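You operate a simulated robot arm through the tools that you are given. There is no shell and no other tool. Be economical: measure what you need, move in short steps, check, and stop when the job is done.

You run a simulated two-armed robot. Do the job below in one go: nothing can be reset, and whatever is moved stays where it is left.

TASK
Take the blue sponge and put it on the breakfast counter. Put the silver scoop from the dining table top on the coaster. Put the dish on the worktop over the drawers. Stack the small jar labelled "thyme" from the dining table top on top of the small jar marked "cumin". Open the fridge door, put the yoghurt pot on the dining table top away on the top fridge shelf and shut the door again. Any order will do.

The check looks at the end state, three seconds after you hand in, the way a careful person would. Anything else that was tipped, shoved, dropped, spilled or broken makes it a failure.

THE ROBOT
Two 7-joint arms with three-finger grippers on one trunk, on a base that drives. Base frame: it is fixed to the floor where the robot stands at the start and does not move with it; the origin is under the middle of the robot, x ahead of it, y to its left, z up. Units: m, degrees, N and s.
The left shoulder is at the start at [0.082, 0.126, 1.133], the right one opposite. With the tool pointing down near the work surface each hand reaches from about 0.38 to 0.84 m from the robot's upright axis, wherever it stands, measured 20 degrees to its own side. Places, roughly: blue sponge (8x5x4 cm) [0.5, -0.2, 0.8]; breakfast counter [-1, -1.6, 0.9]; coaster (9x9x1 cm) [0.8, -0.8, 0.8]; dish (10x10x2 cm) [1.2, -0.5, 0.8]; fridge door [-0.7, -0.1, 0.7]; scoop [0.75, -0.25, 0.75]; small jar [1.25, -0.5, 0.75]; top fridge shelf [-1.1, -0.1, 1]; worktop over the drawers [-0.3, 2.3, 0.9]; yoghurt pot [1.25, -0.75, 0.75]. Payload 2.94 kg a hand.
The TCP of each hand is the grasp point between the finger pads, 0.03 m short of the fingertips. In the tool frame z runs along the fingers and y along their closing line. Largest opening 0.128 m; the body of the gripper starts 0.093 m behind the TCP.
Orientation is that of the tool frame in the base frame, as a unit quaternion [w, x, y, z]. With the fingers straight down and closing along the base's y, the tool's x points along the base's -x, its y along +y and its z along -z.

THE INTERFACE
- The arms move only by the tool send_rows. It takes "left_motion", "right_motion" or both (then of equal length, played together; a hand with none holds still); each is a list of rows, each a list of 6 numbers: the shift along the tool's x, y, z in cm, then the turn, a rotation vector about the tool's x, y, z in degrees. In form: [[x, y, z, rx, ry, rz], ...]. A call has 1 to 10 rows; each row is the pose to reach, as a shift and turn from the pose commanded when the call began, along the tool's axes at that moment. "left_hand" and "right_hand" are, for a hand that has rows, the opening in per cent of the stroke, from 0 (shut) to 100 (fully open), set as the call begins (left out, the last holds). Each row takes 0.2 s and may step no farther than 0.05 m and 8.6 degrees from the row before; otherwise, or with a gripper value out of range, the whole call is refused. Where a pose cannot be reached the arm comes as near as it can. A force on the tool above 40 N (or 10 N above the force at the start of the call, whichever is more), or a blocked arm, ends the call early, and 0.2 s more pass. Each finger halts on what it meets, pressing with about 33 N; the grip force reading is that of the motor and also rises with nothing between the fingers. The clock runs only during rows and for 0.2 s after the last one: add rows that repeat a pose to give the fingers time. The reply holds the time, the measured pose of the TCP, the force on the tool along the base axes, the opening and the grip force, in the units named above and with some noise, with the torque about the TCP (base axes, N m) and any sound that the robot's microphone picked up.
- Cameras (640 x 400 px; columns grow to the right, rows downward): "scene" is now at [0.2178, 0.0104, 1.3203]; the picture's right is [0.11, -0.99, 0.00], its down [-0.35, -0.04, -0.94] and it looks along [0.93, 0.10, -0.35] (base axes); focal length 214 px, centre (320, 200). "left" rides on the left gripper at [0.069, 0.015, -0.12] in its tool frame; the picture's right is [-0.21, 0.98, 0.00], its down [-0.82, -0.18, -0.54] and it looks along [-0.53, -0.12, 0.84] (tool axes); focal length 251 px, centre (320, 200). "right" rides on the right gripper at [0.069, -0.015, -0.12] in its tool frame; the picture's right is [0.21, 0.98, 0.00], its down [-0.82, 0.18, -0.54] and it looks along [-0.53, 0.12, 0.84] (tool axes); focal length 251 px, centre (320, 200). There is no depth. A picture from a camera that has moved, and an enlarged one, comes with that camera's place and axes in the base frame and with its lens.
- snapshot(camera): a new picture of that camera. No time passes.
- slide_trunk(by): slides the trunk up (or, below 0, down) by that many m; the arms and the scene camera ride with it, the base frame stays. It gives what a move gives, with no picture.
- roll_base(legs): drives the robot by 1 to 6 legs, each [ahead, left, turn to the left] in m, m and degrees, along the robot's own axes; the way and the turn of a leg run together, so that a leg with both is an arc; at most 1.5 m and 180 degrees a leg. The arms and the cameras ride along, it lands a little off, and it stops where it bumps. It gives what a move gives.
- aim_head(pan, tilt): turns the head with the scene camera to pan (to the left, within 80 degrees either way) and tilt (down, from -29 to 69), counted from straight ahead of the robot. It gives what a move gives.
- inspect(camera, box): a new picture of the part [left, top, right, bottom] of that camera's present view, enlarged. No time passes.
- hand_in(): hands the job in; it is judged then, once.

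Go step by step. Nothing tells you exact positions but the pictures and the camera data: compare them with the known pose of the tool, close in by small moves and look again before you grip or let go. The budget is 186 turns and 158 pictures, counting those below and the enlarged ones. Unless the task says otherwise, let go and move clear before handing in, and close with one line.

The tools are called after "Request:" by a JSON object that holds its "op" and its "data". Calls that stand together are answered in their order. send_rows: Moves the arms, as the interface text tells. Its arguments: {"type":"object","properties":{"left_motion":{"type":"array"},"left_hand":{"type":"number"},"right_motion":{"type":"array"},"right_hand":{"type":"number"}},"required":[]} The other tools are called the same way: slide_trunk (by) slides the trunk up or down; roll_base (legs) drives the base; aim_head (pan, tilt) turns the head that bears the scene camera; snapshot (camera) takes a picture; inspect (camera, box) takes an enlarged picture of a part of a camera's view; hand_in () hands the job in.

At the start:

```text
time: 0.0
left_tcp_pos: [0.5624, -0.0207, 1.2563]
left_orientation: [-0.001, 0.0, 1.0, 0.0]
left_force: [-0.5, -0.4, 0.1]
left_ft_torque: [0.0, 0.01, 0.01]
left_finger_gap: 0.128
left_finger_force: 0.1
right_tcp_pos: [0.2632, -0.3194, 1.2876]
right_orientation: [0.0, 0.0, 1.0, -0.001]
right_force: [0.5, 0.9, -0.3]
right_ft_torque: [-0.01, 0.01, 0.03]
right_finger_gap: 0.1283
right_finger_force: 0.1
trunk travel left (down, up): [-0.35, 0.197]
robot x, y, heading: [0.007, 0.0004, -0.2]
head pan, tilt: [7.0, 29.5]
```

scene: 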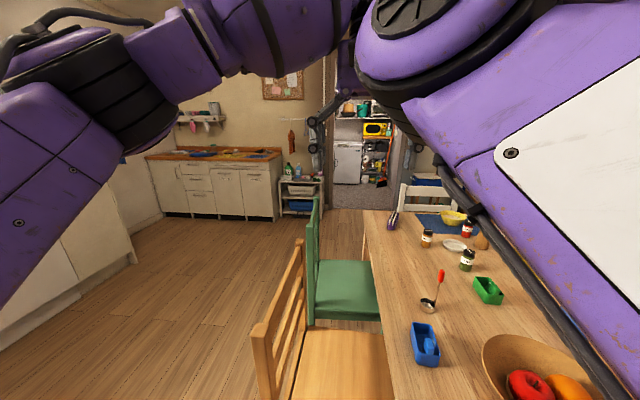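
right: 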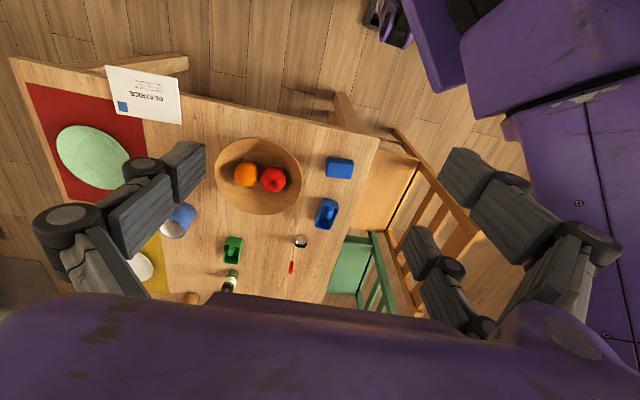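
left: 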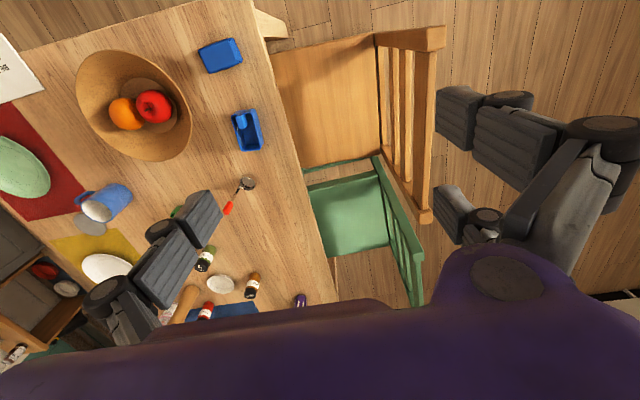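

I see the dining table to the front right with the sponge, blue and green trays, scoop, jars and fruit bowl. I'll turn the head to the right to survey it better.

Request:
{"op": "aim_head", "data": {"pan": -35, "tilt": 35}}

Request:
{"op": "snapshot", "data": {"camera": "scene"}}

Request:
{"op": "inspect", "data": {"camera": "left", "box": [0, 100, 320, 340]}}

Request:
{"op": "inspect", "data": {"camera": "right", "box": [0, 50, 400, 300]}}

```text
time: 1.1
left_tcp_pos: [0.5624, -0.0218, 1.2565]
left_orientation: [0.0, 0.0, 1.0, 0.0]
left_force: [-0.2, 0.6, 0.2]
left_ft_torque: [0.0, -0.01, -0.01]
left_finger_gap: 0.1279
left_finger_force: 0.0
right_tcp_pos: [0.2623, -0.32, 1.2887]
right_orientation: [-0.001, -0.001, 1.0, -0.001]
right_force: [0.7, -0.4, 0.5]
right_ft_torque: [0.03, -0.01, -0.02]
right_finger_gap: 0.1277
right_finger_force: 0.0
trunk travel left (down, up): [-0.35, 0.197]
robot x, y, heading: [0.0001, 0.001, -0.1]
head pan, tilt: [-35.0, 35.0]
```

```text
154 pictures are left
camera scene: at [0.2069, -0.0362, 1.3007], right [-0.41, -0.91, 0.0], down [-0.49, 0.22, -0.84], along [0.77, -0.34, -0.54], focal length 214 px, centre (320, 200)
```

scene: 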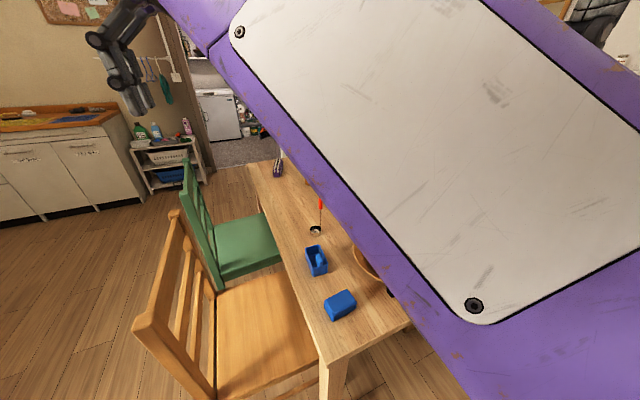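

```text
1.67 times, centred on (160, 220) of left
camera zoom: at [0.4947, -0.0059, 1.3755], right [0.21, 0.98, 0.0], down [0.82, -0.18, 0.54], along [0.53, -0.12, -0.84], focal length 419 px, centre (587, 167)
```

zoom: 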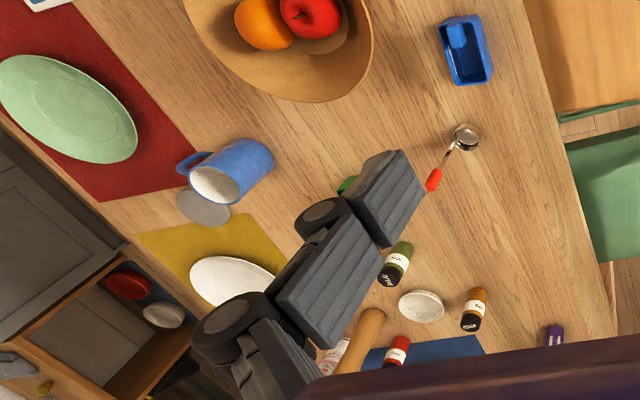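

```text
1.60 times, centred on (200, 175) of right
camera zoom: at [0.1939, -0.3341, 1.4089], right [-0.21, 0.98, 0.0], down [0.82, 0.18, 0.54], along [0.53, 0.11, -0.84], focal length 402 px, centre (512, 240)
```

zoom: 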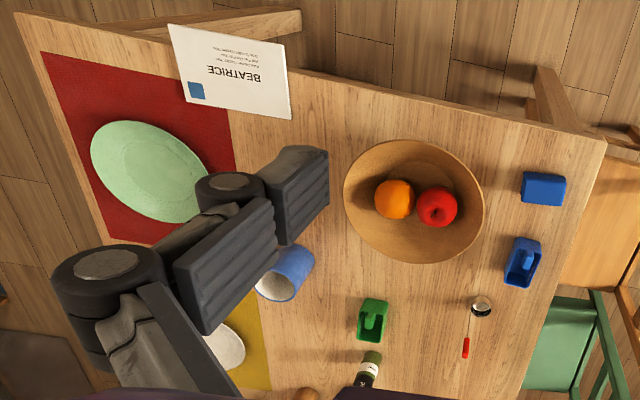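

The sponge, scoop, dish, grey coaster beside the blue mug, and some jars are roughly where expected. I look to both sides before moving.

Request:
{"op": "aim_head", "data": {"pan": -80, "tilt": 20}}

Request:
{"op": "snapshot", "data": {"camera": "scene"}}

Request:
{"op": "aim_head", "data": {"pan": 80, "tilt": 20}}

Request:
{"op": "snapshot", "data": {"camera": "scene"}}

Request:
{"op": "inspect", "data": {"camera": "right", "box": [100, 60, 190, 130]}}

```text
time: 2.2
left_tcp_pos: [0.5634, -0.0215, 1.2566]
left_orientation: [0.0, 0.0, 1.0, 0.0]
left_force: [0.9, -0.1, -0.2]
left_ft_torque: [-0.01, -0.01, 0.0]
left_finger_gap: 0.1276
left_finger_force: 0.1
right_tcp_pos: [0.2628, -0.3204, 1.2878]
right_orientation: [-0.003, 0.002, 1.0, 0.0]
right_force: [-0.3, 0.0, 0.1]
right_ft_torque: [0.02, 0.04, -0.01]
right_finger_gap: 0.1281
right_finger_force: 0.1
trunk travel left (down, up): [-0.35, 0.197]
robot x, y, heading: [-0.0022, 0.0028, 0.1]
head pan, tilt: [-80.0, 20.0]
```

```text
151 pictures are left
camera scene: at [0.1529, -0.0888, 1.3202], right [-0.96, -0.3, 0.0], down [-0.1, 0.33, -0.94], along [0.28, -0.9, -0.35], focal length 214 px, centre (320, 200)
```

scene: 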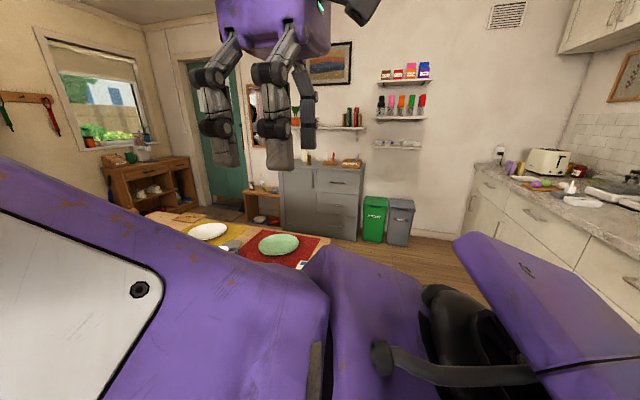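

```text
time: 4.7
left_tcp_pos: [0.563, -0.0212, 1.2565]
left_orientation: [0.001, 0.001, 1.0, 0.0]
left_force: [-0.3, -0.2, 0.4]
left_ft_torque: [-0.01, -0.01, -0.03]
left_finger_gap: 0.1284
left_finger_force: 0.1
right_tcp_pos: [0.2629, -0.3191, 1.2882]
right_orientation: [-0.001, 0.0, 1.0, -0.001]
right_force: [-0.2, 0.4, -0.5]
right_ft_torque: [0.03, 0.02, 0.01]
right_finger_gap: 0.1279
right_finger_force: 0.1
trunk travel left (down, up): [-0.35, 0.197]
robot x, y, heading: [0.0011, 0.0018, 0.1]
head pan, tilt: [80.0, 20.0]
```

```text
150 pictures are left
camera scene: at [0.2178, 0.0118, 1.3223], right [0.12, -0.99, 0.0], down [-0.33, -0.04, -0.94], along [0.94, 0.12, -0.33], focal length 214 px, centre (320, 200)
```

scene: 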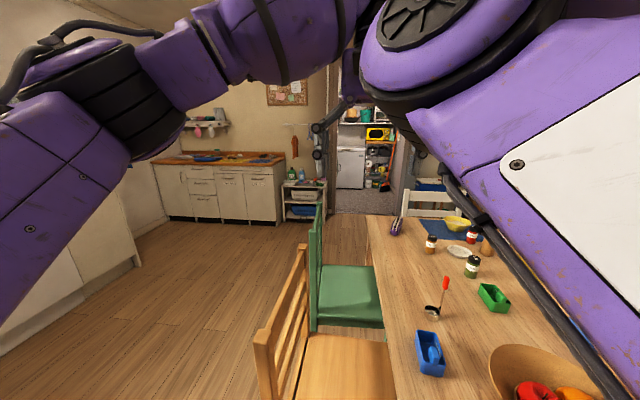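

```text
5.71 times, centred on (145, 95) of right
camera zoom: at [0.1944, -0.334, 1.4087], right [-0.21, 0.98, 0.0], down [0.82, 0.18, 0.54], along [0.53, 0.11, -0.84], focal length 1437 px, centre (1320, 800)
```

zoom: 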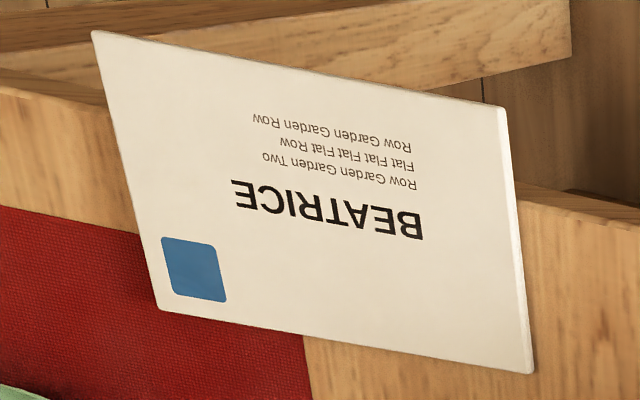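

The head picture lagged behind the pan reading; I look again.

Request:
{"op": "snapshot", "data": {"camera": "scene"}}

```text
148 pictures are left
camera scene: at [0.2178, 0.0118, 1.3223], right [0.12, -0.99, 0.0], down [-0.33, -0.04, -0.94], along [0.94, 0.12, -0.33], focal length 214 px, centre (320, 200)
```

scene: 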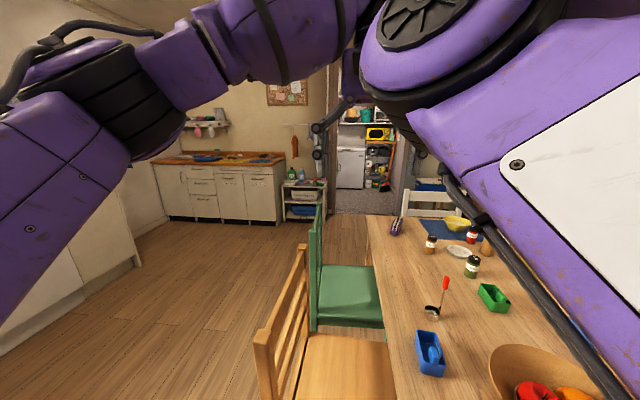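

Request:
{"op": "aim_head", "data": {"pan": 75, "tilt": 20}}

Request:
{"op": "snapshot", "data": {"camera": "scene"}}

```text
time: 5.3
left_tcp_pos: [0.5633, -0.0215, 1.2565]
left_orientation: [0.0, 0.001, 1.0, 0.0]
left_force: [0.6, -0.4, 0.2]
left_ft_torque: [0.01, 0.03, -0.04]
left_finger_gap: 0.1282
left_finger_force: 0.0
right_tcp_pos: [0.2635, -0.3184, 1.2869]
right_orientation: [-0.001, 0.0, 1.0, 0.0]
right_force: [-0.3, -0.7, -0.5]
right_ft_torque: [0.0, -0.01, 0.02]
right_finger_gap: 0.128
right_finger_force: 0.0
trunk travel left (down, up): [-0.35, 0.197]
robot x, y, heading: [-0.0001, -0.001, 0.3]
head pan, tilt: [75.0, 20.0]
```

```text
147 pictures are left
camera scene: at [0.2178, 0.0117, 1.3226], right [0.12, -0.99, 0.0], down [-0.32, -0.04, -0.95], along [0.94, 0.12, -0.33], focal length 214 px, centre (320, 200)
```

scene: 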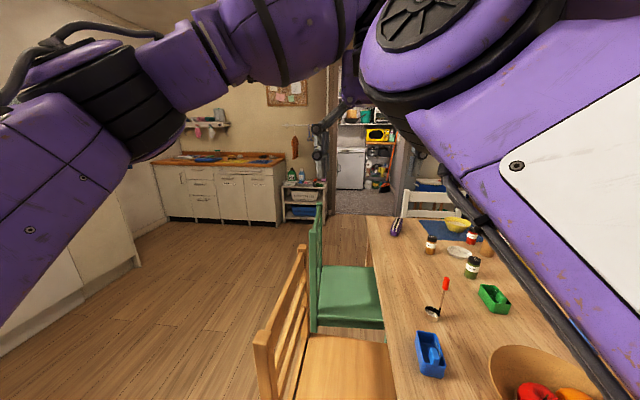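

The head is blocked by the raised left arm. I'll back off a little and bring both hands lower and to the sides.

Request:
{"op": "roll_base", "data": {"legs": [[-0.2, 0, 0]]}}

Request:
{"op": "send_rows", "data": {"left_motion": [[1.2, 3.5, 1.5, 0, 0, 0], [2.4, 7, 3, 0, 0, 0], [3.6, 10.5, 4.5, 0, 0, 0], [4.8, 14, 6, 0, 0, 0], [6, 17.5, 7.5, 0, 0, 0], [7.2, 21, 9, 0, 0, 0], [8.4, 24.5, 10.5, 0, 0, 0], [9.6, 28, 12, 0, 0, 0], [10.8, 31.5, 13.5, 0, 0, 0], [12, 35, 15, 0, 0, 0]], "right_motion": [[-1.8, -0.2, 1.7, 0, 0, 0], [-3.6, -0.4, 3.4, 0, 0, 0], [-5.4, -0.6, 5.1, 0, 0, 0], [-7.2, -0.8, 6.8, 0, 0, 0], [-9, -1, 8.5, 0, 0, 0], [-10.8, -1.2, 10.2, 0, 0, 0], [-12.6, -1.4, 11.9, 0, 0, 0], [-14.4, -1.6, 13.6, 0, 0, 0], [-16.2, -1.8, 15.3, 0, 0, 0], [-18, -2, 17, 0, 0, 0]]}}

Request:
{"op": "aim_head", "data": {"pan": 0, "tilt": 30}}

Request:
{"op": "snapshot", "data": {"camera": "scene"}}

```text
time: 6.9
left_tcp_pos: [0.364, -0.0207, 1.2559]
left_orientation: [0.001, 0.0, 1.0, 0.0]
left_force: [-0.4, -0.3, 0.1]
left_ft_torque: [-0.01, -0.01, -0.02]
left_finger_gap: 0.1275
left_finger_force: 0.0
right_tcp_pos: [0.0637, -0.3195, 1.2887]
right_orientation: [-0.001, 0.0, 1.0, -0.001]
right_force: [0.0, -0.7, -0.5]
right_ft_torque: [-0.03, -0.01, 0.01]
right_finger_gap: 0.1279
right_finger_force: 0.1
trunk travel left (down, up): [-0.35, 0.197]
robot x, y, heading: [-0.203, 0.001, 0.0]
head pan, tilt: [75.0, 20.0]
```

```text
time: 9.1
left_tcp_pos: [0.2414, 0.3286, 1.1079]
left_orientation: [0.0, 0.001, 1.0, -0.001]
left_force: [0.6, -0.5, 1.0]
left_ft_torque: [-0.02, -0.02, -0.01]
left_finger_gap: 0.1281
left_finger_force: 0.2
right_tcp_pos: [0.2406, -0.3397, 1.1186]
right_orientation: [-0.001, -0.001, 1.0, -0.001]
right_force: [-0.6, 0.9, 0.2]
right_ft_torque: [-0.04, -0.04, 0.0]
right_finger_gap: 0.1279
right_finger_force: 0.0
trunk travel left (down, up): [-0.35, 0.197]
robot x, y, heading: [-0.1998, -0.0013, -0.0]
head pan, tilt: [75.0, 20.0]
```

```text
time: 10.6
left_tcp_pos: [0.2434, 0.3281, 1.1059]
left_orientation: [0.0, 0.0, 1.0, 0.0]
left_force: [0.4, -0.2, 0.8]
left_ft_torque: [-0.02, -0.04, 0.01]
left_finger_gap: 0.128
left_finger_force: 0.2
right_tcp_pos: [0.2424, -0.3395, 1.1193]
right_orientation: [0.0, 0.0, 1.0, -0.001]
right_force: [-0.1, -0.3, 0.2]
right_ft_torque: [0.02, 0.01, -0.02]
right_finger_gap: 0.1285
right_finger_force: 0.1
trunk travel left (down, up): [-0.35, 0.197]
robot x, y, heading: [-0.1985, -0.0037, -0.0]
head pan, tilt: [0.0, 30.0]
```

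```text
146 pictures are left
camera scene: at [0.0161, 0.0001, 1.3049], right [0.0, -1.0, 0.0], down [-0.5, 0.0, -0.87], along [0.87, 0.0, -0.5], focal length 214 px, centre (320, 200)
```

scene: 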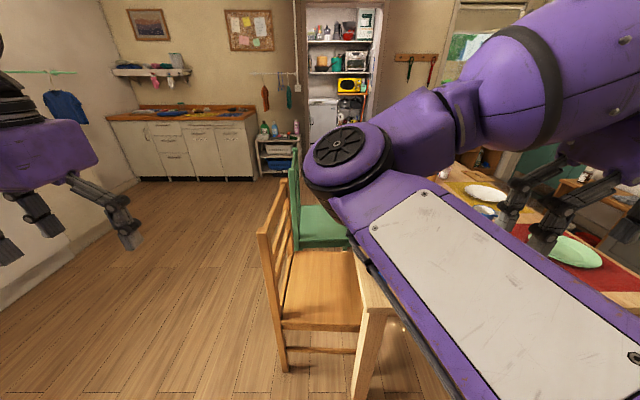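

The left arm is clear now; I look left and then further right.

Request:
{"op": "aim_head", "data": {"pan": 78, "tilt": 20}}

Request:
{"op": "snapshot", "data": {"camera": "scene"}}

Request:
{"op": "snapshot", "data": {"camera": "right"}}

```text
time: 12.1
left_tcp_pos: [0.2424, 0.3279, 1.1063]
left_orientation: [0.0, 0.0, 1.0, 0.0]
left_force: [0.0, -0.1, 0.4]
left_ft_torque: [-0.02, 0.01, 0.02]
left_finger_gap: 0.128
left_finger_force: 0.0
right_tcp_pos: [0.2418, -0.3405, 1.1177]
right_orientation: [-0.001, 0.001, 1.0, -0.001]
right_force: [0.4, 0.2, -0.1]
right_ft_torque: [-0.02, 0.0, 0.01]
right_finger_gap: 0.1283
right_finger_force: 0.0
trunk travel left (down, up): [-0.35, 0.197]
robot x, y, heading: [-0.1993, -0.0002, -0.0]
head pan, tilt: [78.0, 20.0]
```

```text
145 pictures are left
camera scene: at [-0.0548, 0.0912, 1.321], right [0.98, -0.21, 0.0], down [-0.07, -0.33, -0.94], along [0.2, 0.92, -0.34], focal length 214 px, centre (320, 200)
```

scene: 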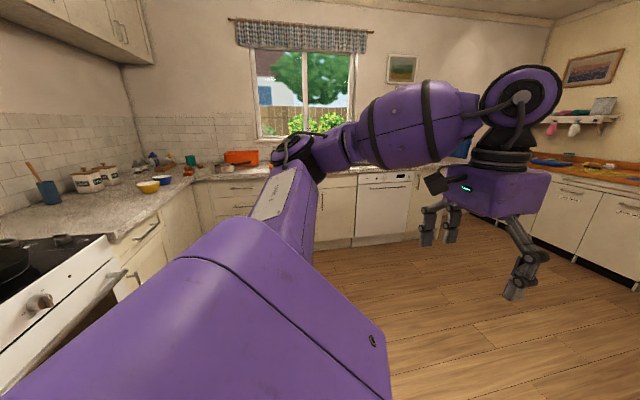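

```text
144 pictures are left
camera right: at [0.1734, -0.3543, 1.239], right [-0.21, 0.98, 0.0], down [0.82, 0.18, 0.54], along [0.53, 0.11, -0.84], focal length 251 px, centre (320, 200)
```

right: 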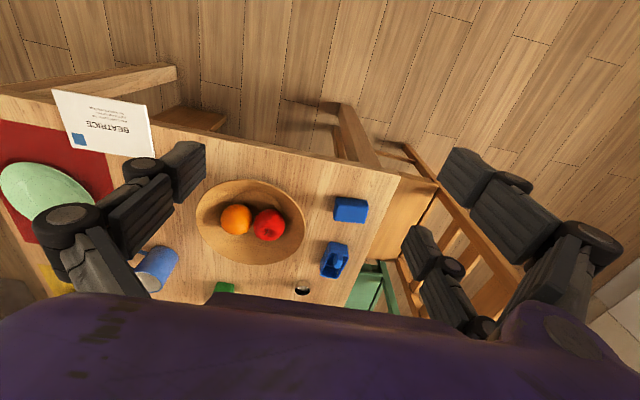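

The sponge is at about (0.47, -0.22), long side along y. I bring the right hand above it with a partly closed opening, staying clear of the bowl.

Request:
{"op": "send_rows", "data": {"right_motion": [[-2.8, 1.5, 1, 0, 0, 0], [-5.6, 3, 2, 0, 0, 0], [-8.4, 4.5, 4, 0, 0, 0], [-11.2, 6, 6, 0, 0, 0], [-14, 7.5, 8, 0, 0, 0], [-16.8, 9, 10, 0, 0, 0], [-19.6, 10.5, 12, 0, 0, 0], [-22.6, 11.6, 14, 0, 0, 0], [-22.6, 11.6, 16.8, 0, 0, 0]], "right_hand": 85}}

Request:
{"op": "snapshot", "data": {"camera": "right"}}

Request:
{"op": "aim_head", "data": {"pan": -20, "tilt": 35}}

Request:
{"op": "snapshot", "data": {"camera": "scene"}}

```text
time: 14.1
left_tcp_pos: [0.243, 0.3292, 1.1063]
left_orientation: [0.001, 0.0, 1.0, -0.001]
left_force: [0.7, 0.5, 0.3]
left_ft_torque: [0.01, 0.0, 0.07]
left_finger_gap: 0.128
left_finger_force: 0.1
right_tcp_pos: [0.4683, -0.2236, 0.9498]
right_orientation: [0.0, 0.0, 1.0, -0.001]
right_force: [0.7, 0.5, -0.2]
right_ft_torque: [-0.02, 0.0, 0.05]
right_finger_gap: 0.1088
right_finger_force: 0.0
trunk travel left (down, up): [-0.35, 0.197]
robot x, y, heading: [-0.1987, 0.0002, 0.2]
head pan, tilt: [78.0, 20.0]
```

```text
143 pictures are left
camera right: at [0.3994, -0.2388, 1.0693], right [-0.21, 0.98, 0.0], down [0.82, 0.18, 0.54], along [0.53, 0.11, -0.84], focal length 251 px, centre (320, 200)
```

right: 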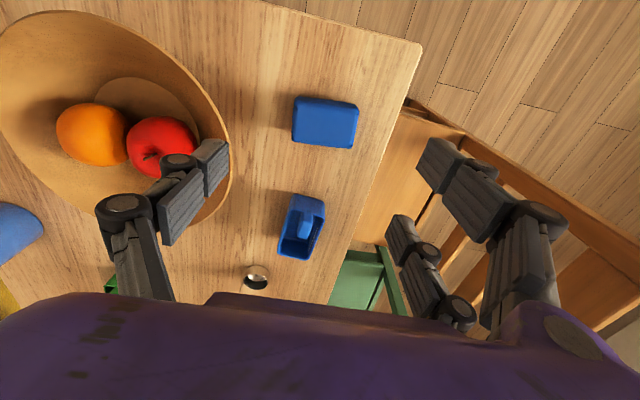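

```text
time: 15.8
left_tcp_pos: [0.2428, 0.3275, 1.1066]
left_orientation: [0.0, 0.0, 1.0, 0.0]
left_force: [-0.3, 0.1, 0.1]
left_ft_torque: [0.01, 0.02, 0.0]
left_finger_gap: 0.1281
left_finger_force: 0.1
right_tcp_pos: [0.4682, -0.2236, 0.9502]
right_orientation: [-0.001, 0.0, 1.0, -0.002]
right_force: [0.3, -0.7, -0.9]
right_ft_torque: [0.02, -0.01, 0.01]
right_finger_gap: 0.1088
right_finger_force: 0.1
trunk travel left (down, up): [-0.35, 0.197]
robot x, y, heading: [-0.2015, -0.0043, -0.2]
head pan, tilt: [-20.0, 35.0]
```

```text
142 pictures are left
camera scene: at [0.0085, -0.03, 1.2971], right [-0.34, -0.94, 0.0], down [-0.54, 0.2, -0.82], along [0.77, -0.28, -0.57], focal length 214 px, centre (320, 200)
```

scene: 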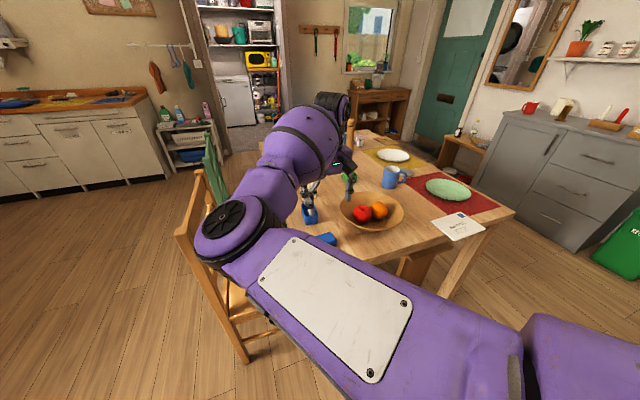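

The sponge is centred under the hand at about (0.477, -0.217). I descend onto it, then close.

Request:
{"op": "send_rows", "data": {"right_motion": [[-0.9, 0.6, 3, 0, 0, 0], [-0.9, 0.6, 7, 0, 0, 0], [-0.9, 0.6, 11, 0, 0, 0], [-0.9, 0.6, 14, 0, 0, 0], [-0.9, 0.6, 16.3, 0, 0, 0], [-0.9, 0.6, 16.3, 0, 0, 0]]}}

Request:
{"op": "snapshot", "data": {"camera": "right"}}

```text
time: 17.2
left_tcp_pos: [0.2431, 0.3284, 1.1065]
left_orientation: [0.0, 0.001, 1.0, 0.0]
left_force: [0.1, -0.1, 0.5]
left_ft_torque: [0.01, -0.03, -0.01]
left_finger_gap: 0.128
left_finger_force: 0.0
right_tcp_pos: [0.476, -0.2192, 0.7862]
right_orientation: [0.0, 0.0, 1.0, -0.001]
right_force: [-0.1, -0.6, 1.1]
right_ft_torque: [-0.03, 0.02, -0.02]
right_finger_gap: 0.1087
right_finger_force: 0.0
trunk travel left (down, up): [-0.35, 0.197]
robot x, y, heading: [-0.1976, -0.0005, -0.0]
head pan, tilt: [-20.0, 35.0]
```

```text
141 pictures are left
camera right: at [0.4084, -0.2343, 0.9063], right [-0.21, 0.98, 0.0], down [0.82, 0.18, 0.54], along [0.53, 0.11, -0.84], focal length 251 px, centre (320, 200)
```

right: 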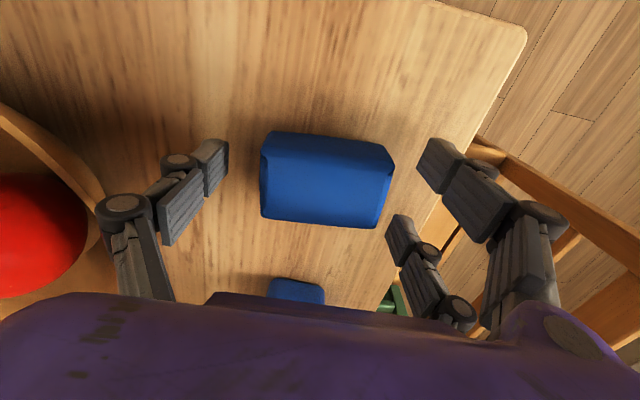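

Sponge is between the fingers; closing and lifting a little.

Request:
{"op": "send_rows", "data": {"right_motion": [[0, 0, 0, 0, 0, 0], [0, 0, 0, 0, 0, 0], [0, 0, 0, 0, 0, 0], [0, 0, 0, 0, 0, 0], [0, 0, -2, 0, 0, 0], [0, 0, -6, 0, 0, 0], [0, 0, -10, 0, 0, 0], [0, 0, -14, 0, 0, 0], [0, 0, -18, 0, 0, 0], [0, 0, -22, 0, 0, 0]], "right_hand": 0}}

Request:
{"op": "snapshot", "data": {"camera": "right"}}

```text
time: 19.4
left_tcp_pos: [0.2425, 0.3284, 1.1064]
left_orientation: [0.0, 0.0, 1.0, 0.0]
left_force: [-0.5, -0.5, -0.3]
left_ft_torque: [0.05, -0.01, 0.01]
left_finger_gap: 0.1279
left_finger_force: 0.1
right_tcp_pos: [0.4766, -0.2172, 1.0083]
right_orientation: [-0.001, 0.0, 1.0, -0.001]
right_force: [-1.0, -0.6, -0.4]
right_ft_torque: [0.02, -0.02, 0.01]
right_finger_gap: 0.076
right_finger_force: 32.6
trunk travel left (down, up): [-0.35, 0.197]
robot x, y, heading: [-0.1979, 0.0013, 0.1]
head pan, tilt: [-20.0, 35.0]
```

```text
140 pictures are left
camera right: at [0.4092, -0.233, 1.1277], right [-0.21, 0.98, 0.0], down [0.82, 0.18, 0.54], along [0.53, 0.11, -0.84], focal length 251 px, centre (320, 200)
```

right: 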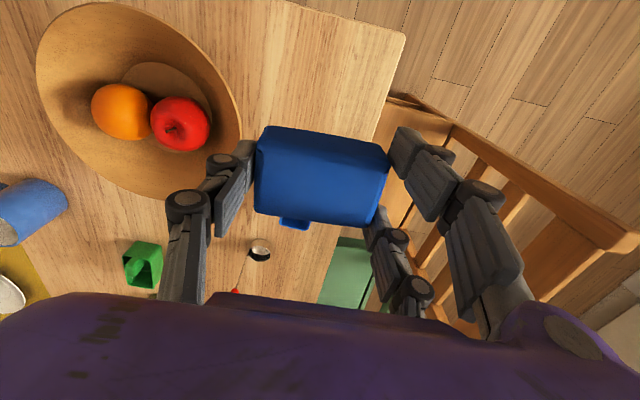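

Sponge is held. I retract the hand, strafe right along the table end to the breakfast counter side, then turn around.

Request:
{"op": "send_rows", "data": {"right_motion": [[2.5, -1, -1.5, 0, 0, 0], [5, -2, -3, 0, 0, 0], [7.5, -3, -4.5, 0, 0, 0], [10, -4, -6, 0, 0, 0], [12.5, -5, -7.5, 0, 0, 0], [15, -6, -9, 0, 0, 0], [17.5, -7, -10.5, 0, 0, 0], [20, -8, -12, 0, 0, 0], [22.5, -9, -12, 0, 0, 0]]}}

Request:
{"op": "roll_base", "data": {"legs": [[0.03, -0.7, 0], [0, -0.75, 0]]}}

Request:
{"op": "aim_head", "data": {"pan": -78, "tilt": 25}}

Request:
{"op": "snapshot", "data": {"camera": "scene"}}

```text
time: 21.4
left_tcp_pos: [0.242, 0.3292, 1.106]
left_orientation: [0.001, 0.0, 1.0, 0.0]
left_force: [-0.4, 0.5, -0.4]
left_ft_torque: [-0.01, -0.03, 0.03]
left_finger_gap: 0.128
left_finger_force: 0.0
right_tcp_pos: [0.2509, -0.3077, 1.1281]
right_orientation: [0.0, 0.001, 1.0, -0.001]
right_force: [-0.6, -1.4, -1.0]
right_ft_torque: [0.04, 0.02, -0.02]
right_finger_gap: 0.0754
right_finger_force: 32.8
trunk travel left (down, up): [-0.35, 0.197]
robot x, y, heading: [-0.1977, -0.0017, -0.1]
head pan, tilt: [-20.0, 35.0]
```

```text
time: 34.7
left_tcp_pos: [0.279, -1.1246, 1.1063]
left_orientation: [0.001, -0.005, 1.0, 0.0]
left_force: [-0.4, -0.3, -0.1]
left_ft_torque: [0.02, -0.03, -0.04]
left_finger_gap: 0.1278
left_finger_force: 0.1
right_tcp_pos: [0.2939, -1.7588, 1.1279]
right_orientation: [0.0, -0.004, 1.0, 0.0]
right_force: [-0.4, -0.6, -0.6]
right_ft_torque: [0.01, 0.0, -0.01]
right_finger_gap: 0.0746
right_finger_force: 33.0
trunk travel left (down, up): [-0.35, 0.197]
robot x, y, heading: [-0.1646, -1.4526, 0.6]
head pan, tilt: [-20.0, 35.0]
```

```text
time: 36.0
left_tcp_pos: [0.2787, -1.1248, 1.1076]
left_orientation: [0.0, -0.004, 1.0, 0.0]
left_force: [0.2, -0.1, 0.5]
left_ft_torque: [0.02, 0.02, -0.01]
left_finger_gap: 0.128
left_finger_force: 0.0
right_tcp_pos: [0.2945, -1.758, 1.1287]
right_orientation: [0.0, -0.005, 1.0, -0.001]
right_force: [0.0, -0.2, -0.4]
right_ft_torque: [0.03, 0.01, 0.01]
right_finger_gap: 0.0747
right_finger_force: 33.1
trunk travel left (down, up): [-0.35, 0.197]
robot x, y, heading: [-0.1604, -1.4584, 0.6]
head pan, tilt: [-78.0, 25.0]
```

```text
139 pictures are left
camera scene: at [-0.0154, -1.5452, 1.3129], right [-0.98, -0.22, 0.0], down [-0.09, 0.41, -0.91], along [0.2, -0.88, -0.42], focal length 214 px, centre (320, 200)
```

scene: 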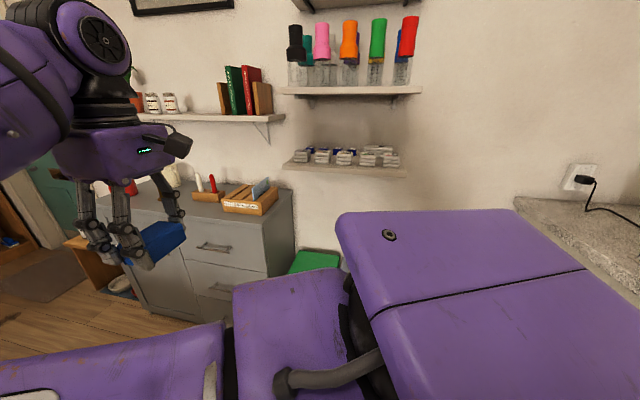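

I have room; I turn around to face the counter.

Request:
{"op": "roll_base", "data": {"legs": [[0, 0, -90], [0, 0, -90]]}}

Request:
{"op": "aim_head", "data": {"pan": 0, "tilt": 30}}

Request:
{"op": "snapshot", "data": {"camera": "scene"}}

Request:
{"op": "snapshot", "data": {"camera": "right"}}

Request:
{"op": "snapshot", "data": {"camera": "left"}}

```text
time: 44.0
left_tcp_pos: [-0.5946, -1.7944, 1.1056]
left_orientation: [0.0, 1.0, 0.011, 0.0]
left_force: [0.7, -0.3, -0.6]
left_ft_torque: [0.0, 0.02, 0.0]
left_finger_gap: 0.128
left_finger_force: 0.2
right_tcp_pos: [-0.6205, -1.1609, 1.1285]
right_orientation: [0.0, 1.0, 0.011, 0.001]
right_force: [0.0, -0.3, -0.5]
right_ft_torque: [-0.02, -0.01, -0.01]
right_finger_gap: 0.0743
right_finger_force: 33.1
trunk travel left (down, up): [-0.35, 0.197]
robot x, y, heading: [-0.1575, -1.4565, -178.6]
head pan, tilt: [-78.0, 25.0]
```

```text
time: 45.5
left_tcp_pos: [-0.5949, -1.7949, 1.1054]
left_orientation: [0.0, 1.0, 0.012, -0.001]
left_force: [0.0, -0.3, 0.5]
left_ft_torque: [0.01, 0.01, -0.01]
left_finger_gap: 0.128
left_finger_force: 0.0
right_tcp_pos: [-0.6201, -1.1597, 1.1292]
right_orientation: [-0.001, 1.0, 0.012, 0.0]
right_force: [0.4, 0.6, -1.5]
right_ft_torque: [0.01, 0.01, -0.02]
right_finger_gap: 0.0746
right_finger_force: 32.4
trunk travel left (down, up): [-0.35, 0.197]
robot x, y, heading: [-0.1602, -1.456, -178.9]
head pan, tilt: [0.0, 30.0]
```

```text
138 pictures are left
camera scene: at [-0.374, -1.4613, 1.3049], right [-0.02, 1.0, 0.0], down [0.5, 0.01, -0.87], along [-0.87, -0.02, -0.5], focal length 214 px, centre (320, 200)
```

scene: 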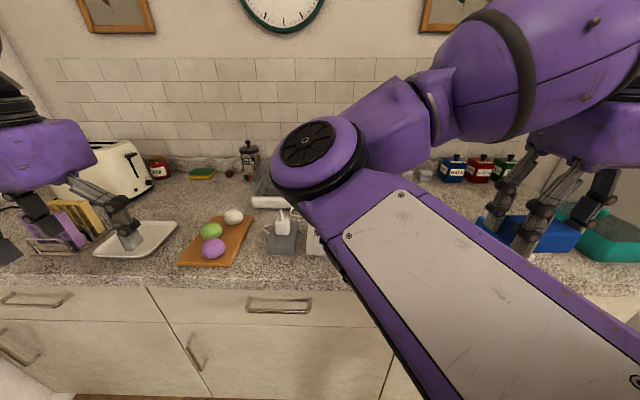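

```text
137 pictures are left
camera right: at [-0.5511, -1.1442, 1.2485], right [0.24, -0.97, 0.0], down [-0.82, -0.2, 0.54], along [-0.52, -0.13, -0.84], focal length 251 px, centre (320, 200)
```

right: 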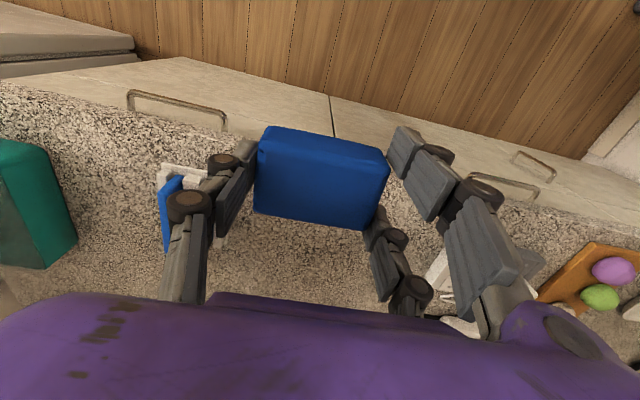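

```text
136 pictures are left
camera left: at [-0.5249, -1.8079, 1.2255], right [-0.19, -0.98, 0.0], down [-0.83, 0.16, 0.54], along [-0.53, 0.1, -0.84], focal length 251 px, centre (320, 200)
```

left: 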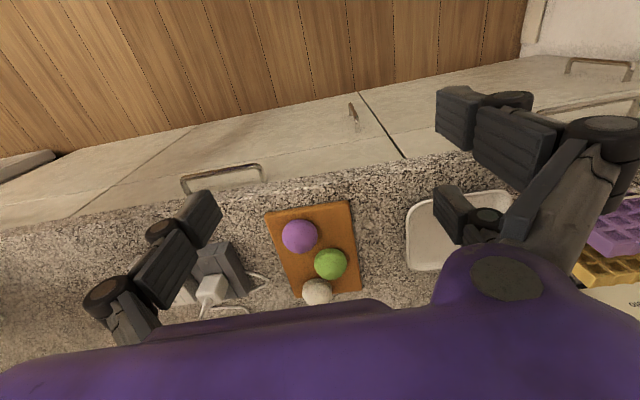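

There is free counter space around (-0.82, -1.24) between the blue board and the white adapters. I move the sponge above it.

Request:
{"op": "send_rows", "data": {"right_motion": [[-3, 1.2, 0, 0, 0, 0], [-6, 2.4, 0, 0, 0, 0], [-9, 3.6, 1, 0, 0, 0], [-12, 4.8, 3, 0, 0, 0], [-15, 6, 6, 0, 0, 0], [-18, 7.2, 9, 0, 0, 0], [-20, 8, 12, 0, 0, 0]]}}

Request:
{"op": "snapshot", "data": {"camera": "right"}}

Request:
{"op": "snapshot", "data": {"camera": "scene"}}

```text
time: 47.1
left_tcp_pos: [-0.5953, -1.7949, 1.1066]
left_orientation: [0.0, 1.0, 0.011, 0.0]
left_force: [-0.1, 0.4, 0.2]
left_ft_torque: [-0.04, -0.02, -0.01]
left_finger_gap: 0.1278
left_finger_force: 0.0
right_tcp_pos: [-0.8186, -1.2455, 1.0071]
right_orientation: [0.0, 1.0, 0.011, 0.001]
right_force: [-1.1, 0.5, 0.4]
right_ft_torque: [0.02, 0.01, 0.0]
right_finger_gap: 0.0746
right_finger_force: 32.8
trunk travel left (down, up): [-0.35, 0.197]
robot x, y, heading: [-0.1609, -1.4566, -178.8]
head pan, tilt: [0.0, 30.0]
```

```text
135 pictures are left
camera right: at [-0.7502, -1.2283, 1.127], right [0.24, -0.97, 0.0], down [-0.82, -0.2, 0.54], along [-0.52, -0.13, -0.84], focal length 251 px, centre (320, 200)
```

right: 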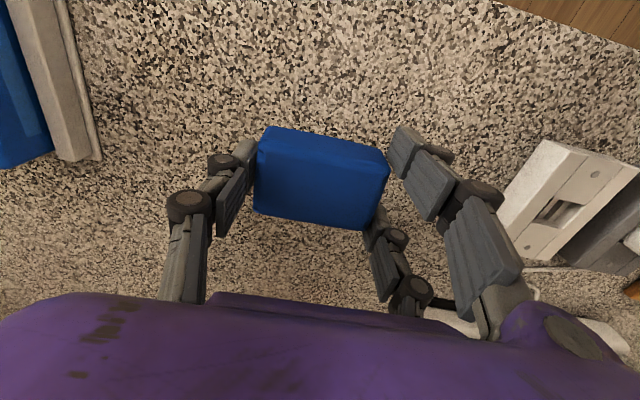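

```text
134 pictures are left
camera scene: at [-0.3747, -1.4613, 1.3048], right [-0.02, 1.0, 0.0], down [0.5, 0.01, -0.87], along [-0.87, -0.02, -0.5], focal length 214 px, centre (320, 200)
```

scene: 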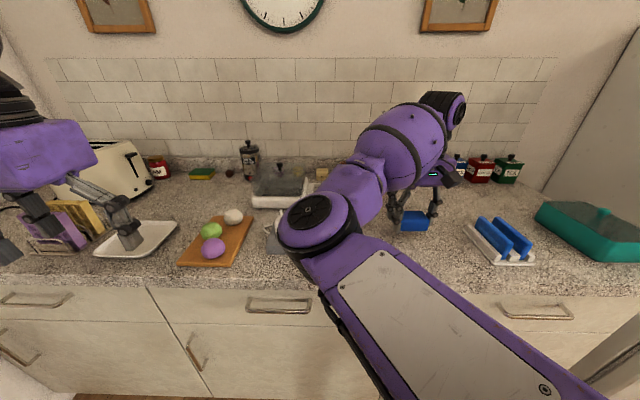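

Clear below. I lower slowly, watching the force.

Request:
{"op": "send_rows", "data": {"right_motion": [[0, 0, 2.5, 0, 0, 0], [0, 0, 4.5, 0, 0, 0], [0, 0, 5.5, 0, 0, 0], [0, 0, 6.2, 0, 0, 0]]}}

Request:
{"op": "inspect", "data": {"camera": "scene", "box": [370, 150, 470, 250]}}

```text
time: 48.1
left_tcp_pos: [-0.595, -1.7952, 1.1072]
left_orientation: [0.001, 1.0, 0.011, 0.0]
left_force: [-0.1, -0.2, 0.3]
left_ft_torque: [-0.01, -0.01, -0.01]
left_finger_gap: 0.1278
left_finger_force: 0.1
right_tcp_pos: [-0.8175, -1.2469, 0.9461]
right_orientation: [-0.001, 1.0, 0.013, -0.001]
right_force: [-0.8, -1.2, 3.9]
right_ft_torque: [-0.15, 0.03, -0.03]
right_finger_gap: 0.0746
right_finger_force: 33.3
trunk travel left (down, up): [-0.35, 0.197]
robot x, y, heading: [-0.1599, -1.4609, -178.5]
head pan, tilt: [0.0, 30.0]
```

```text
4.00 times, centred on (420, 200) of scene
camera zoom: at [-0.3734, -1.4615, 1.3051], right [-0.02, 1.0, 0.0], down [0.5, 0.01, -0.87], along [-0.87, -0.02, -0.5], focal length 858 px, centre (-80, 200)
```

zoom: 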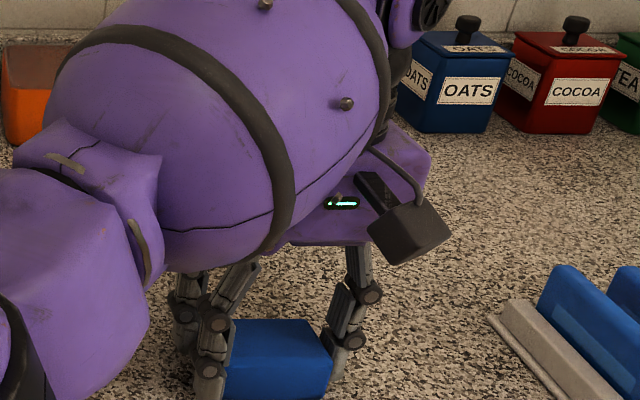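

Contact at z≈0.946. Lower 2 mm more, release, and lift away.

Request:
{"op": "send_rows", "data": {"right_motion": [[0, 0, 0.2, 0, 0, 0], [0, 0, 0.2, 0, 0, 0]]}}

Request:
{"op": "send_rows", "data": {"right_motion": [[0, 0, 0, 0, 0, 0], [0, 0, 0, 0, 0, 0], [0, 0, 0, 0, 0, 0], [0, 0, -4, 0, 0, 0], [0, 0, -8, 0, 0, 0], [0, 0, -12, 0, 0, 0], [0, 0, -16, 0, 0, 0], [0, 0, -20, 0, 0, 0]], "right_hand": 90}}

Request:
{"op": "snapshot", "data": {"camera": "right"}}

```text
time: 48.7
left_tcp_pos: [-0.5943, -1.7954, 1.1066]
left_orientation: [0.0, 1.0, 0.011, 0.0]
left_force: [0.1, -0.2, -0.3]
left_ft_torque: [-0.01, 0.0, 0.0]
left_finger_gap: 0.1279
left_finger_force: 0.1
right_tcp_pos: [-0.8178, -1.2458, 0.9469]
right_orientation: [-0.002, 1.0, 0.012, 0.0]
right_force: [-2.6, 0.6, 18.0]
right_ft_torque: [-0.46, -0.03, -0.04]
right_finger_gap: 0.0749
right_finger_force: 33.0
trunk travel left (down, up): [-0.35, 0.197]
robot x, y, heading: [-0.1623, -1.4551, -178.6]
head pan, tilt: [0.0, 30.0]
```

```text
time: 50.5
left_tcp_pos: [-0.5942, -1.7951, 1.1061]
left_orientation: [0.0, 1.0, 0.012, 0.0]
left_force: [0.6, 1.1, 0.3]
left_ft_torque: [0.02, 0.03, 0.01]
left_finger_gap: 0.128
left_finger_force: 0.0
right_tcp_pos: [-0.8173, -1.2461, 1.1458]
right_orientation: [-0.001, 1.0, 0.012, 0.001]
right_force: [0.3, 0.2, -0.6]
right_ft_torque: [0.0, 0.0, -0.02]
right_finger_gap: 0.1152
right_finger_force: 0.1
trunk travel left (down, up): [-0.35, 0.197]
robot x, y, heading: [-0.1599, -1.4558, -178.7]
head pan, tilt: [0.0, 30.0]
```

```text
132 pictures are left
camera right: at [-0.7489, -1.2291, 1.2651], right [0.24, -0.97, 0.0], down [-0.82, -0.2, 0.54], along [-0.52, -0.13, -0.84], focal length 251 px, centre (320, 200)
```

right: 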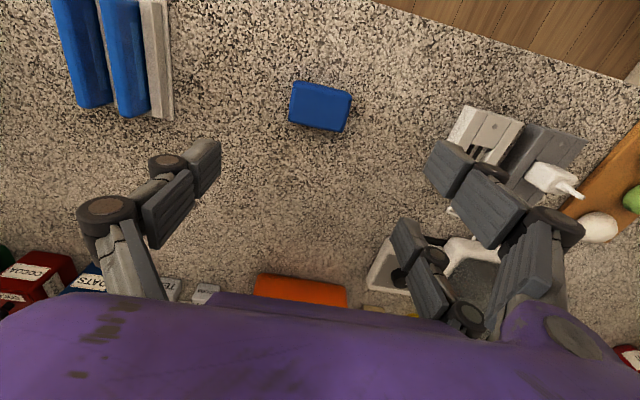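

The sponge sits on the counter. Next I retract, turn to face the table's long side and strafe along it, looking for chairs or obstacles.

Request:
{"op": "send_rows", "data": {"right_motion": [[3, -1, -0.5, 0, 0, 0], [6, -2, -1, 0, 0, 0], [9, -3, -1, 0, 0, 0], [12, -4, -1, 0, 0, 0], [15, -5, -1, 0, 0, 0], [18, -6, -1, 0, 0, 0], [21, -7, -1, 0, 0, 0]]}}

Request:
{"op": "roll_base", "data": {"legs": [[0, 0, -91]]}}

Request:
{"op": "aim_head", "data": {"pan": -50, "tilt": 40}}

Request:
{"op": "snapshot", "data": {"camera": "scene"}}

Request:
{"op": "snapshot", "data": {"camera": "right"}}

```text
time: 52.1
left_tcp_pos: [-0.5952, -1.7938, 1.1068]
left_orientation: [0.0, 1.0, 0.011, 0.0]
left_force: [0.4, 0.6, 0.0]
left_ft_torque: [-0.01, -0.01, 0.01]
left_finger_gap: 0.1279
left_finger_force: 0.1
right_tcp_pos: [-0.6093, -1.1711, 1.1538]
right_orientation: [0.0, 1.0, 0.013, 0.0]
right_force: [0.0, 0.1, 0.6]
right_ft_torque: [-0.01, 0.01, 0.01]
right_finger_gap: 0.1152
right_finger_force: 0.0
trunk travel left (down, up): [-0.35, 0.197]
robot x, y, heading: [-0.163, -1.4602, -178.6]
head pan, tilt: [0.0, 30.0]
```

```text
time: 56.3
left_tcp_pos: [-0.4942, -1.0195, 1.1064]
left_orientation: [0.0, 0.711, -0.703, -0.001]
left_force: [-1.1, 0.9, 0.0]
left_ft_torque: [-0.03, 0.02, 0.0]
left_finger_gap: 0.1278
left_finger_force: 0.1
right_tcp_pos: [0.1295, -1.0107, 1.1528]
right_orientation: [0.0, 0.711, -0.703, 0.001]
right_force: [-0.3, -0.2, 0.4]
right_ft_torque: [-0.01, 0.02, 0.03]
right_finger_gap: 0.1153
right_finger_force: 0.2
trunk travel left (down, up): [-0.35, 0.197]
robot x, y, heading: [-0.1575, -1.4584, 90.5]
head pan, tilt: [0.0, 30.0]
```

```text
time: 57.5
left_tcp_pos: [-0.4944, -1.0186, 1.1072]
left_orientation: [0.0, 0.711, -0.703, 0.0]
left_force: [0.0, -0.2, 0.4]
left_ft_torque: [0.02, -0.01, 0.0]
left_finger_gap: 0.1279
left_finger_force: 0.0
right_tcp_pos: [0.1292, -1.0098, 1.1538]
right_orientation: [0.0, 0.712, -0.703, 0.001]
right_force: [0.1, 0.3, -0.3]
right_ft_torque: [0.01, -0.01, 0.0]
right_finger_gap: 0.1153
right_finger_force: 0.0
trunk travel left (down, up): [-0.35, 0.197]
robot x, y, heading: [-0.159, -1.4603, 90.8]
head pan, tilt: [-50.0, 40.0]
```

```text
131 pictures are left
camera scene: at [-0.0966, -1.2769, 1.2896], right [0.65, -0.76, 0.0], down [-0.49, -0.42, -0.77], along [0.58, 0.5, -0.64], focal length 214 px, centre (320, 200)
```

scene: 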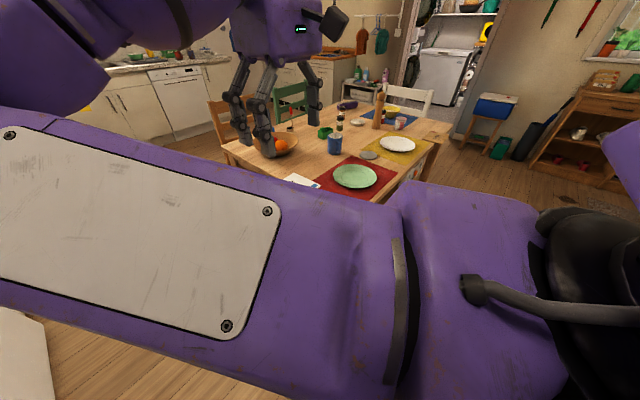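

```text
130 pictures are left
camera right: at [0.1459, -1.0796, 1.2741], right [-0.97, -0.23, 0.0], down [-0.19, 0.82, 0.54], along [-0.12, 0.53, -0.84], focal length 251 px, centre (320, 200)
```

right: 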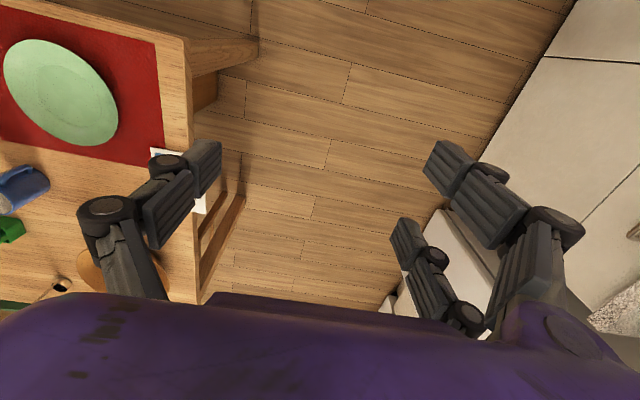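

Request:
{"op": "inspect", "data": {"camera": "scene", "box": [220, 60, 480, 220]}}

```text
2.46 times, centred on (350, 140) of scene
camera zoom: at [-0.0966, -1.2769, 1.2896], right [0.65, -0.76, 0.0], down [-0.49, -0.42, -0.77], along [0.58, 0.5, -0.64], focal length 528 px, centre (246, 348)
```

zoom: 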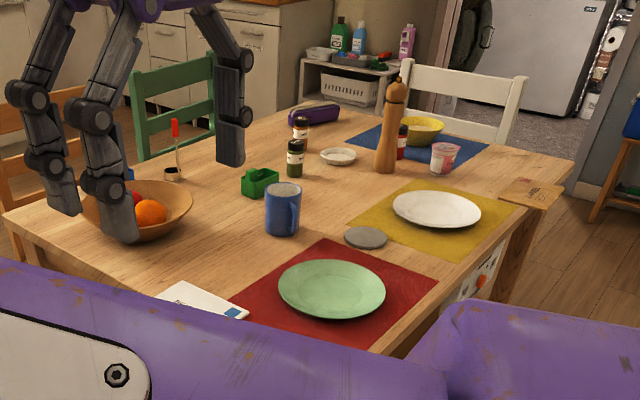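

Now the table layout is clear: yoghurt pot (pink), pepper mill, jars, white dish, coaster next to the mug. There's something at the table's right-hand side; I move along to see it.

Request:
{"op": "roll_base", "data": {"legs": [[0, -0.6, 0]]}}

Request:
{"op": "aim_head", "data": {"pan": -60, "tilt": 40}}

Request:
{"op": "snapshot", "data": {"camera": "scene"}}

Request:
{"op": "snapshot", "data": {"camera": "right"}}

```text
time: 63.2
left_tcp_pos: [0.1033, -1.0112, 1.1057]
left_orientation: [0.001, 0.712, -0.702, 0.0]
left_force: [-0.5, 0.2, 0.7]
left_ft_torque: [-0.02, 0.04, 0.03]
left_finger_gap: 0.128
left_finger_force: 0.1
right_tcp_pos: [0.7273, -1.0025, 1.1538]
right_orientation: [-0.001, 0.712, -0.702, 0.001]
right_force: [-0.2, -0.4, 0.3]
right_ft_torque: [-0.01, 0.01, 0.01]
right_finger_gap: 0.1153
right_finger_force: 0.0
trunk travel left (down, up): [-0.35, 0.197]
robot x, y, heading: [0.44, -1.451, 90.8]
head pan, tilt: [-50.0, 40.0]
```

```text
time: 64.0
left_tcp_pos: [0.103, -1.0119, 1.1066]
left_orientation: [0.001, 0.713, -0.702, 0.0]
left_force: [-0.1, 0.1, 0.1]
left_ft_torque: [0.0, -0.01, -0.04]
left_finger_gap: 0.1282
left_finger_force: 0.2
right_tcp_pos: [0.7282, -1.0014, 1.1534]
right_orientation: [0.001, 0.712, -0.702, 0.001]
right_force: [-0.1, 0.1, 0.8]
right_ft_torque: [0.03, 0.01, 0.02]
right_finger_gap: 0.1151
right_finger_force: 0.0
trunk travel left (down, up): [-0.35, 0.197]
robot x, y, heading: [0.4367, -1.4501, 91.1]
head pan, tilt: [-60.0, 40.0]
```

```text
128 pictures are left
camera scene: at [0.5105, -1.2809, 1.2896], right [0.51, -0.86, 0.0], down [-0.55, -0.33, -0.77], along [0.66, 0.39, -0.64], focal length 214 px, centre (320, 200)
```

scene: 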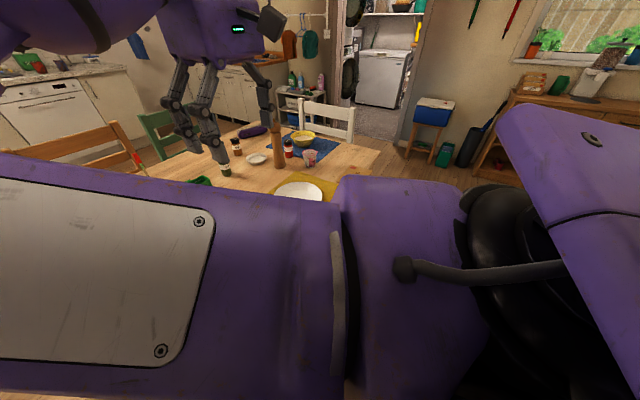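

```text
127 pictures are left
camera right: at [0.744, -1.0712, 1.2741], right [-0.97, -0.23, 0.0], down [-0.19, 0.82, 0.54], along [-0.12, 0.52, -0.84], focal length 251 px, centre (320, 200)
```

right: 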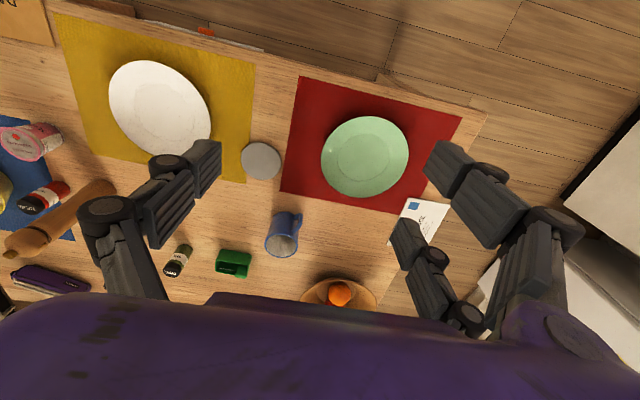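

I swing the right hand out to the right to look at what stands at the table's side.

Request:
{"op": "send_rows", "data": {"right_motion": [[0.8, -4, 0, 0, 0, 0], [1.6, -8, 0, 0, 0, 0], [2.4, -12, 0, 0, 0, 0], [3.2, -16, 0, 0, 0, 0], [4, -20, 0, 0, 0, 0], [5, -24, 0, 0, 0, 0]]}}

Request:
{"op": "snapshot", "data": {"camera": "right"}}

Request:
{"op": "snapshot", "data": {"camera": "scene"}}

```text
time: 65.4
left_tcp_pos: [0.1054, -1.0114, 1.1065]
left_orientation: [0.001, 0.712, -0.702, -0.001]
left_force: [-1.1, -0.8, 1.5]
left_ft_torque: [0.02, 0.05, -0.01]
left_finger_gap: 0.1282
left_finger_force: 0.1
right_tcp_pos: [0.9724, -1.0501, 1.1552]
right_orientation: [0.001, 0.713, -0.701, 0.0]
right_force: [0.4, 0.7, -1.1]
right_ft_torque: [-0.03, 0.03, -0.01]
right_finger_gap: 0.1151
right_finger_force: 0.1
trunk travel left (down, up): [-0.35, 0.197]
robot x, y, heading: [0.4359, -1.4474, 90.8]
head pan, tilt: [-60.0, 40.0]
```

```text
126 pictures are left
camera right: at [0.9888, -1.1186, 1.2749], right [-0.97, -0.23, 0.0], down [-0.19, 0.82, 0.54], along [-0.12, 0.53, -0.84], focal length 251 px, centre (320, 200)
```

right: 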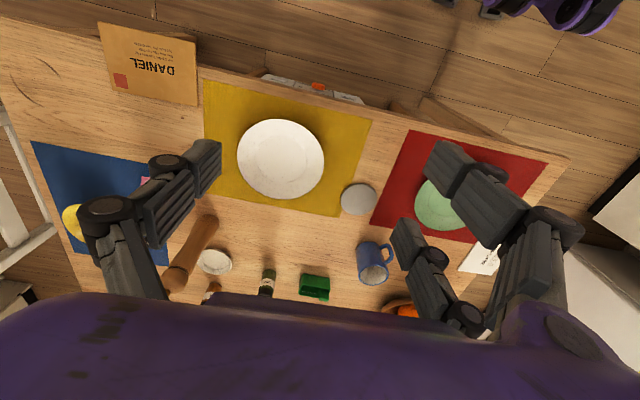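

```text
125 pictures are left
camera scene: at [0.5124, -1.2814, 1.2895], right [0.51, -0.86, 0.0], down [-0.55, -0.33, -0.77], along [0.66, 0.39, -0.64], focal length 214 px, centre (320, 200)
```

scene: 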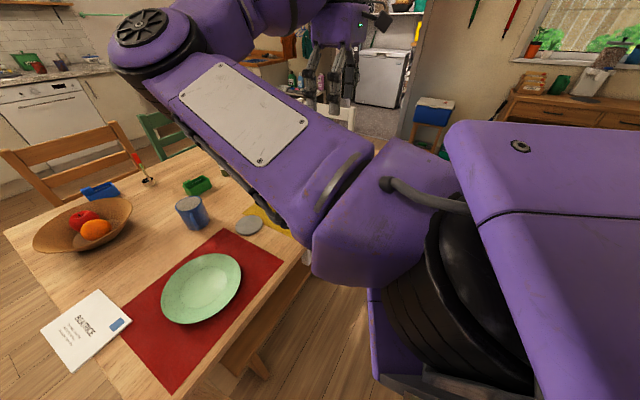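

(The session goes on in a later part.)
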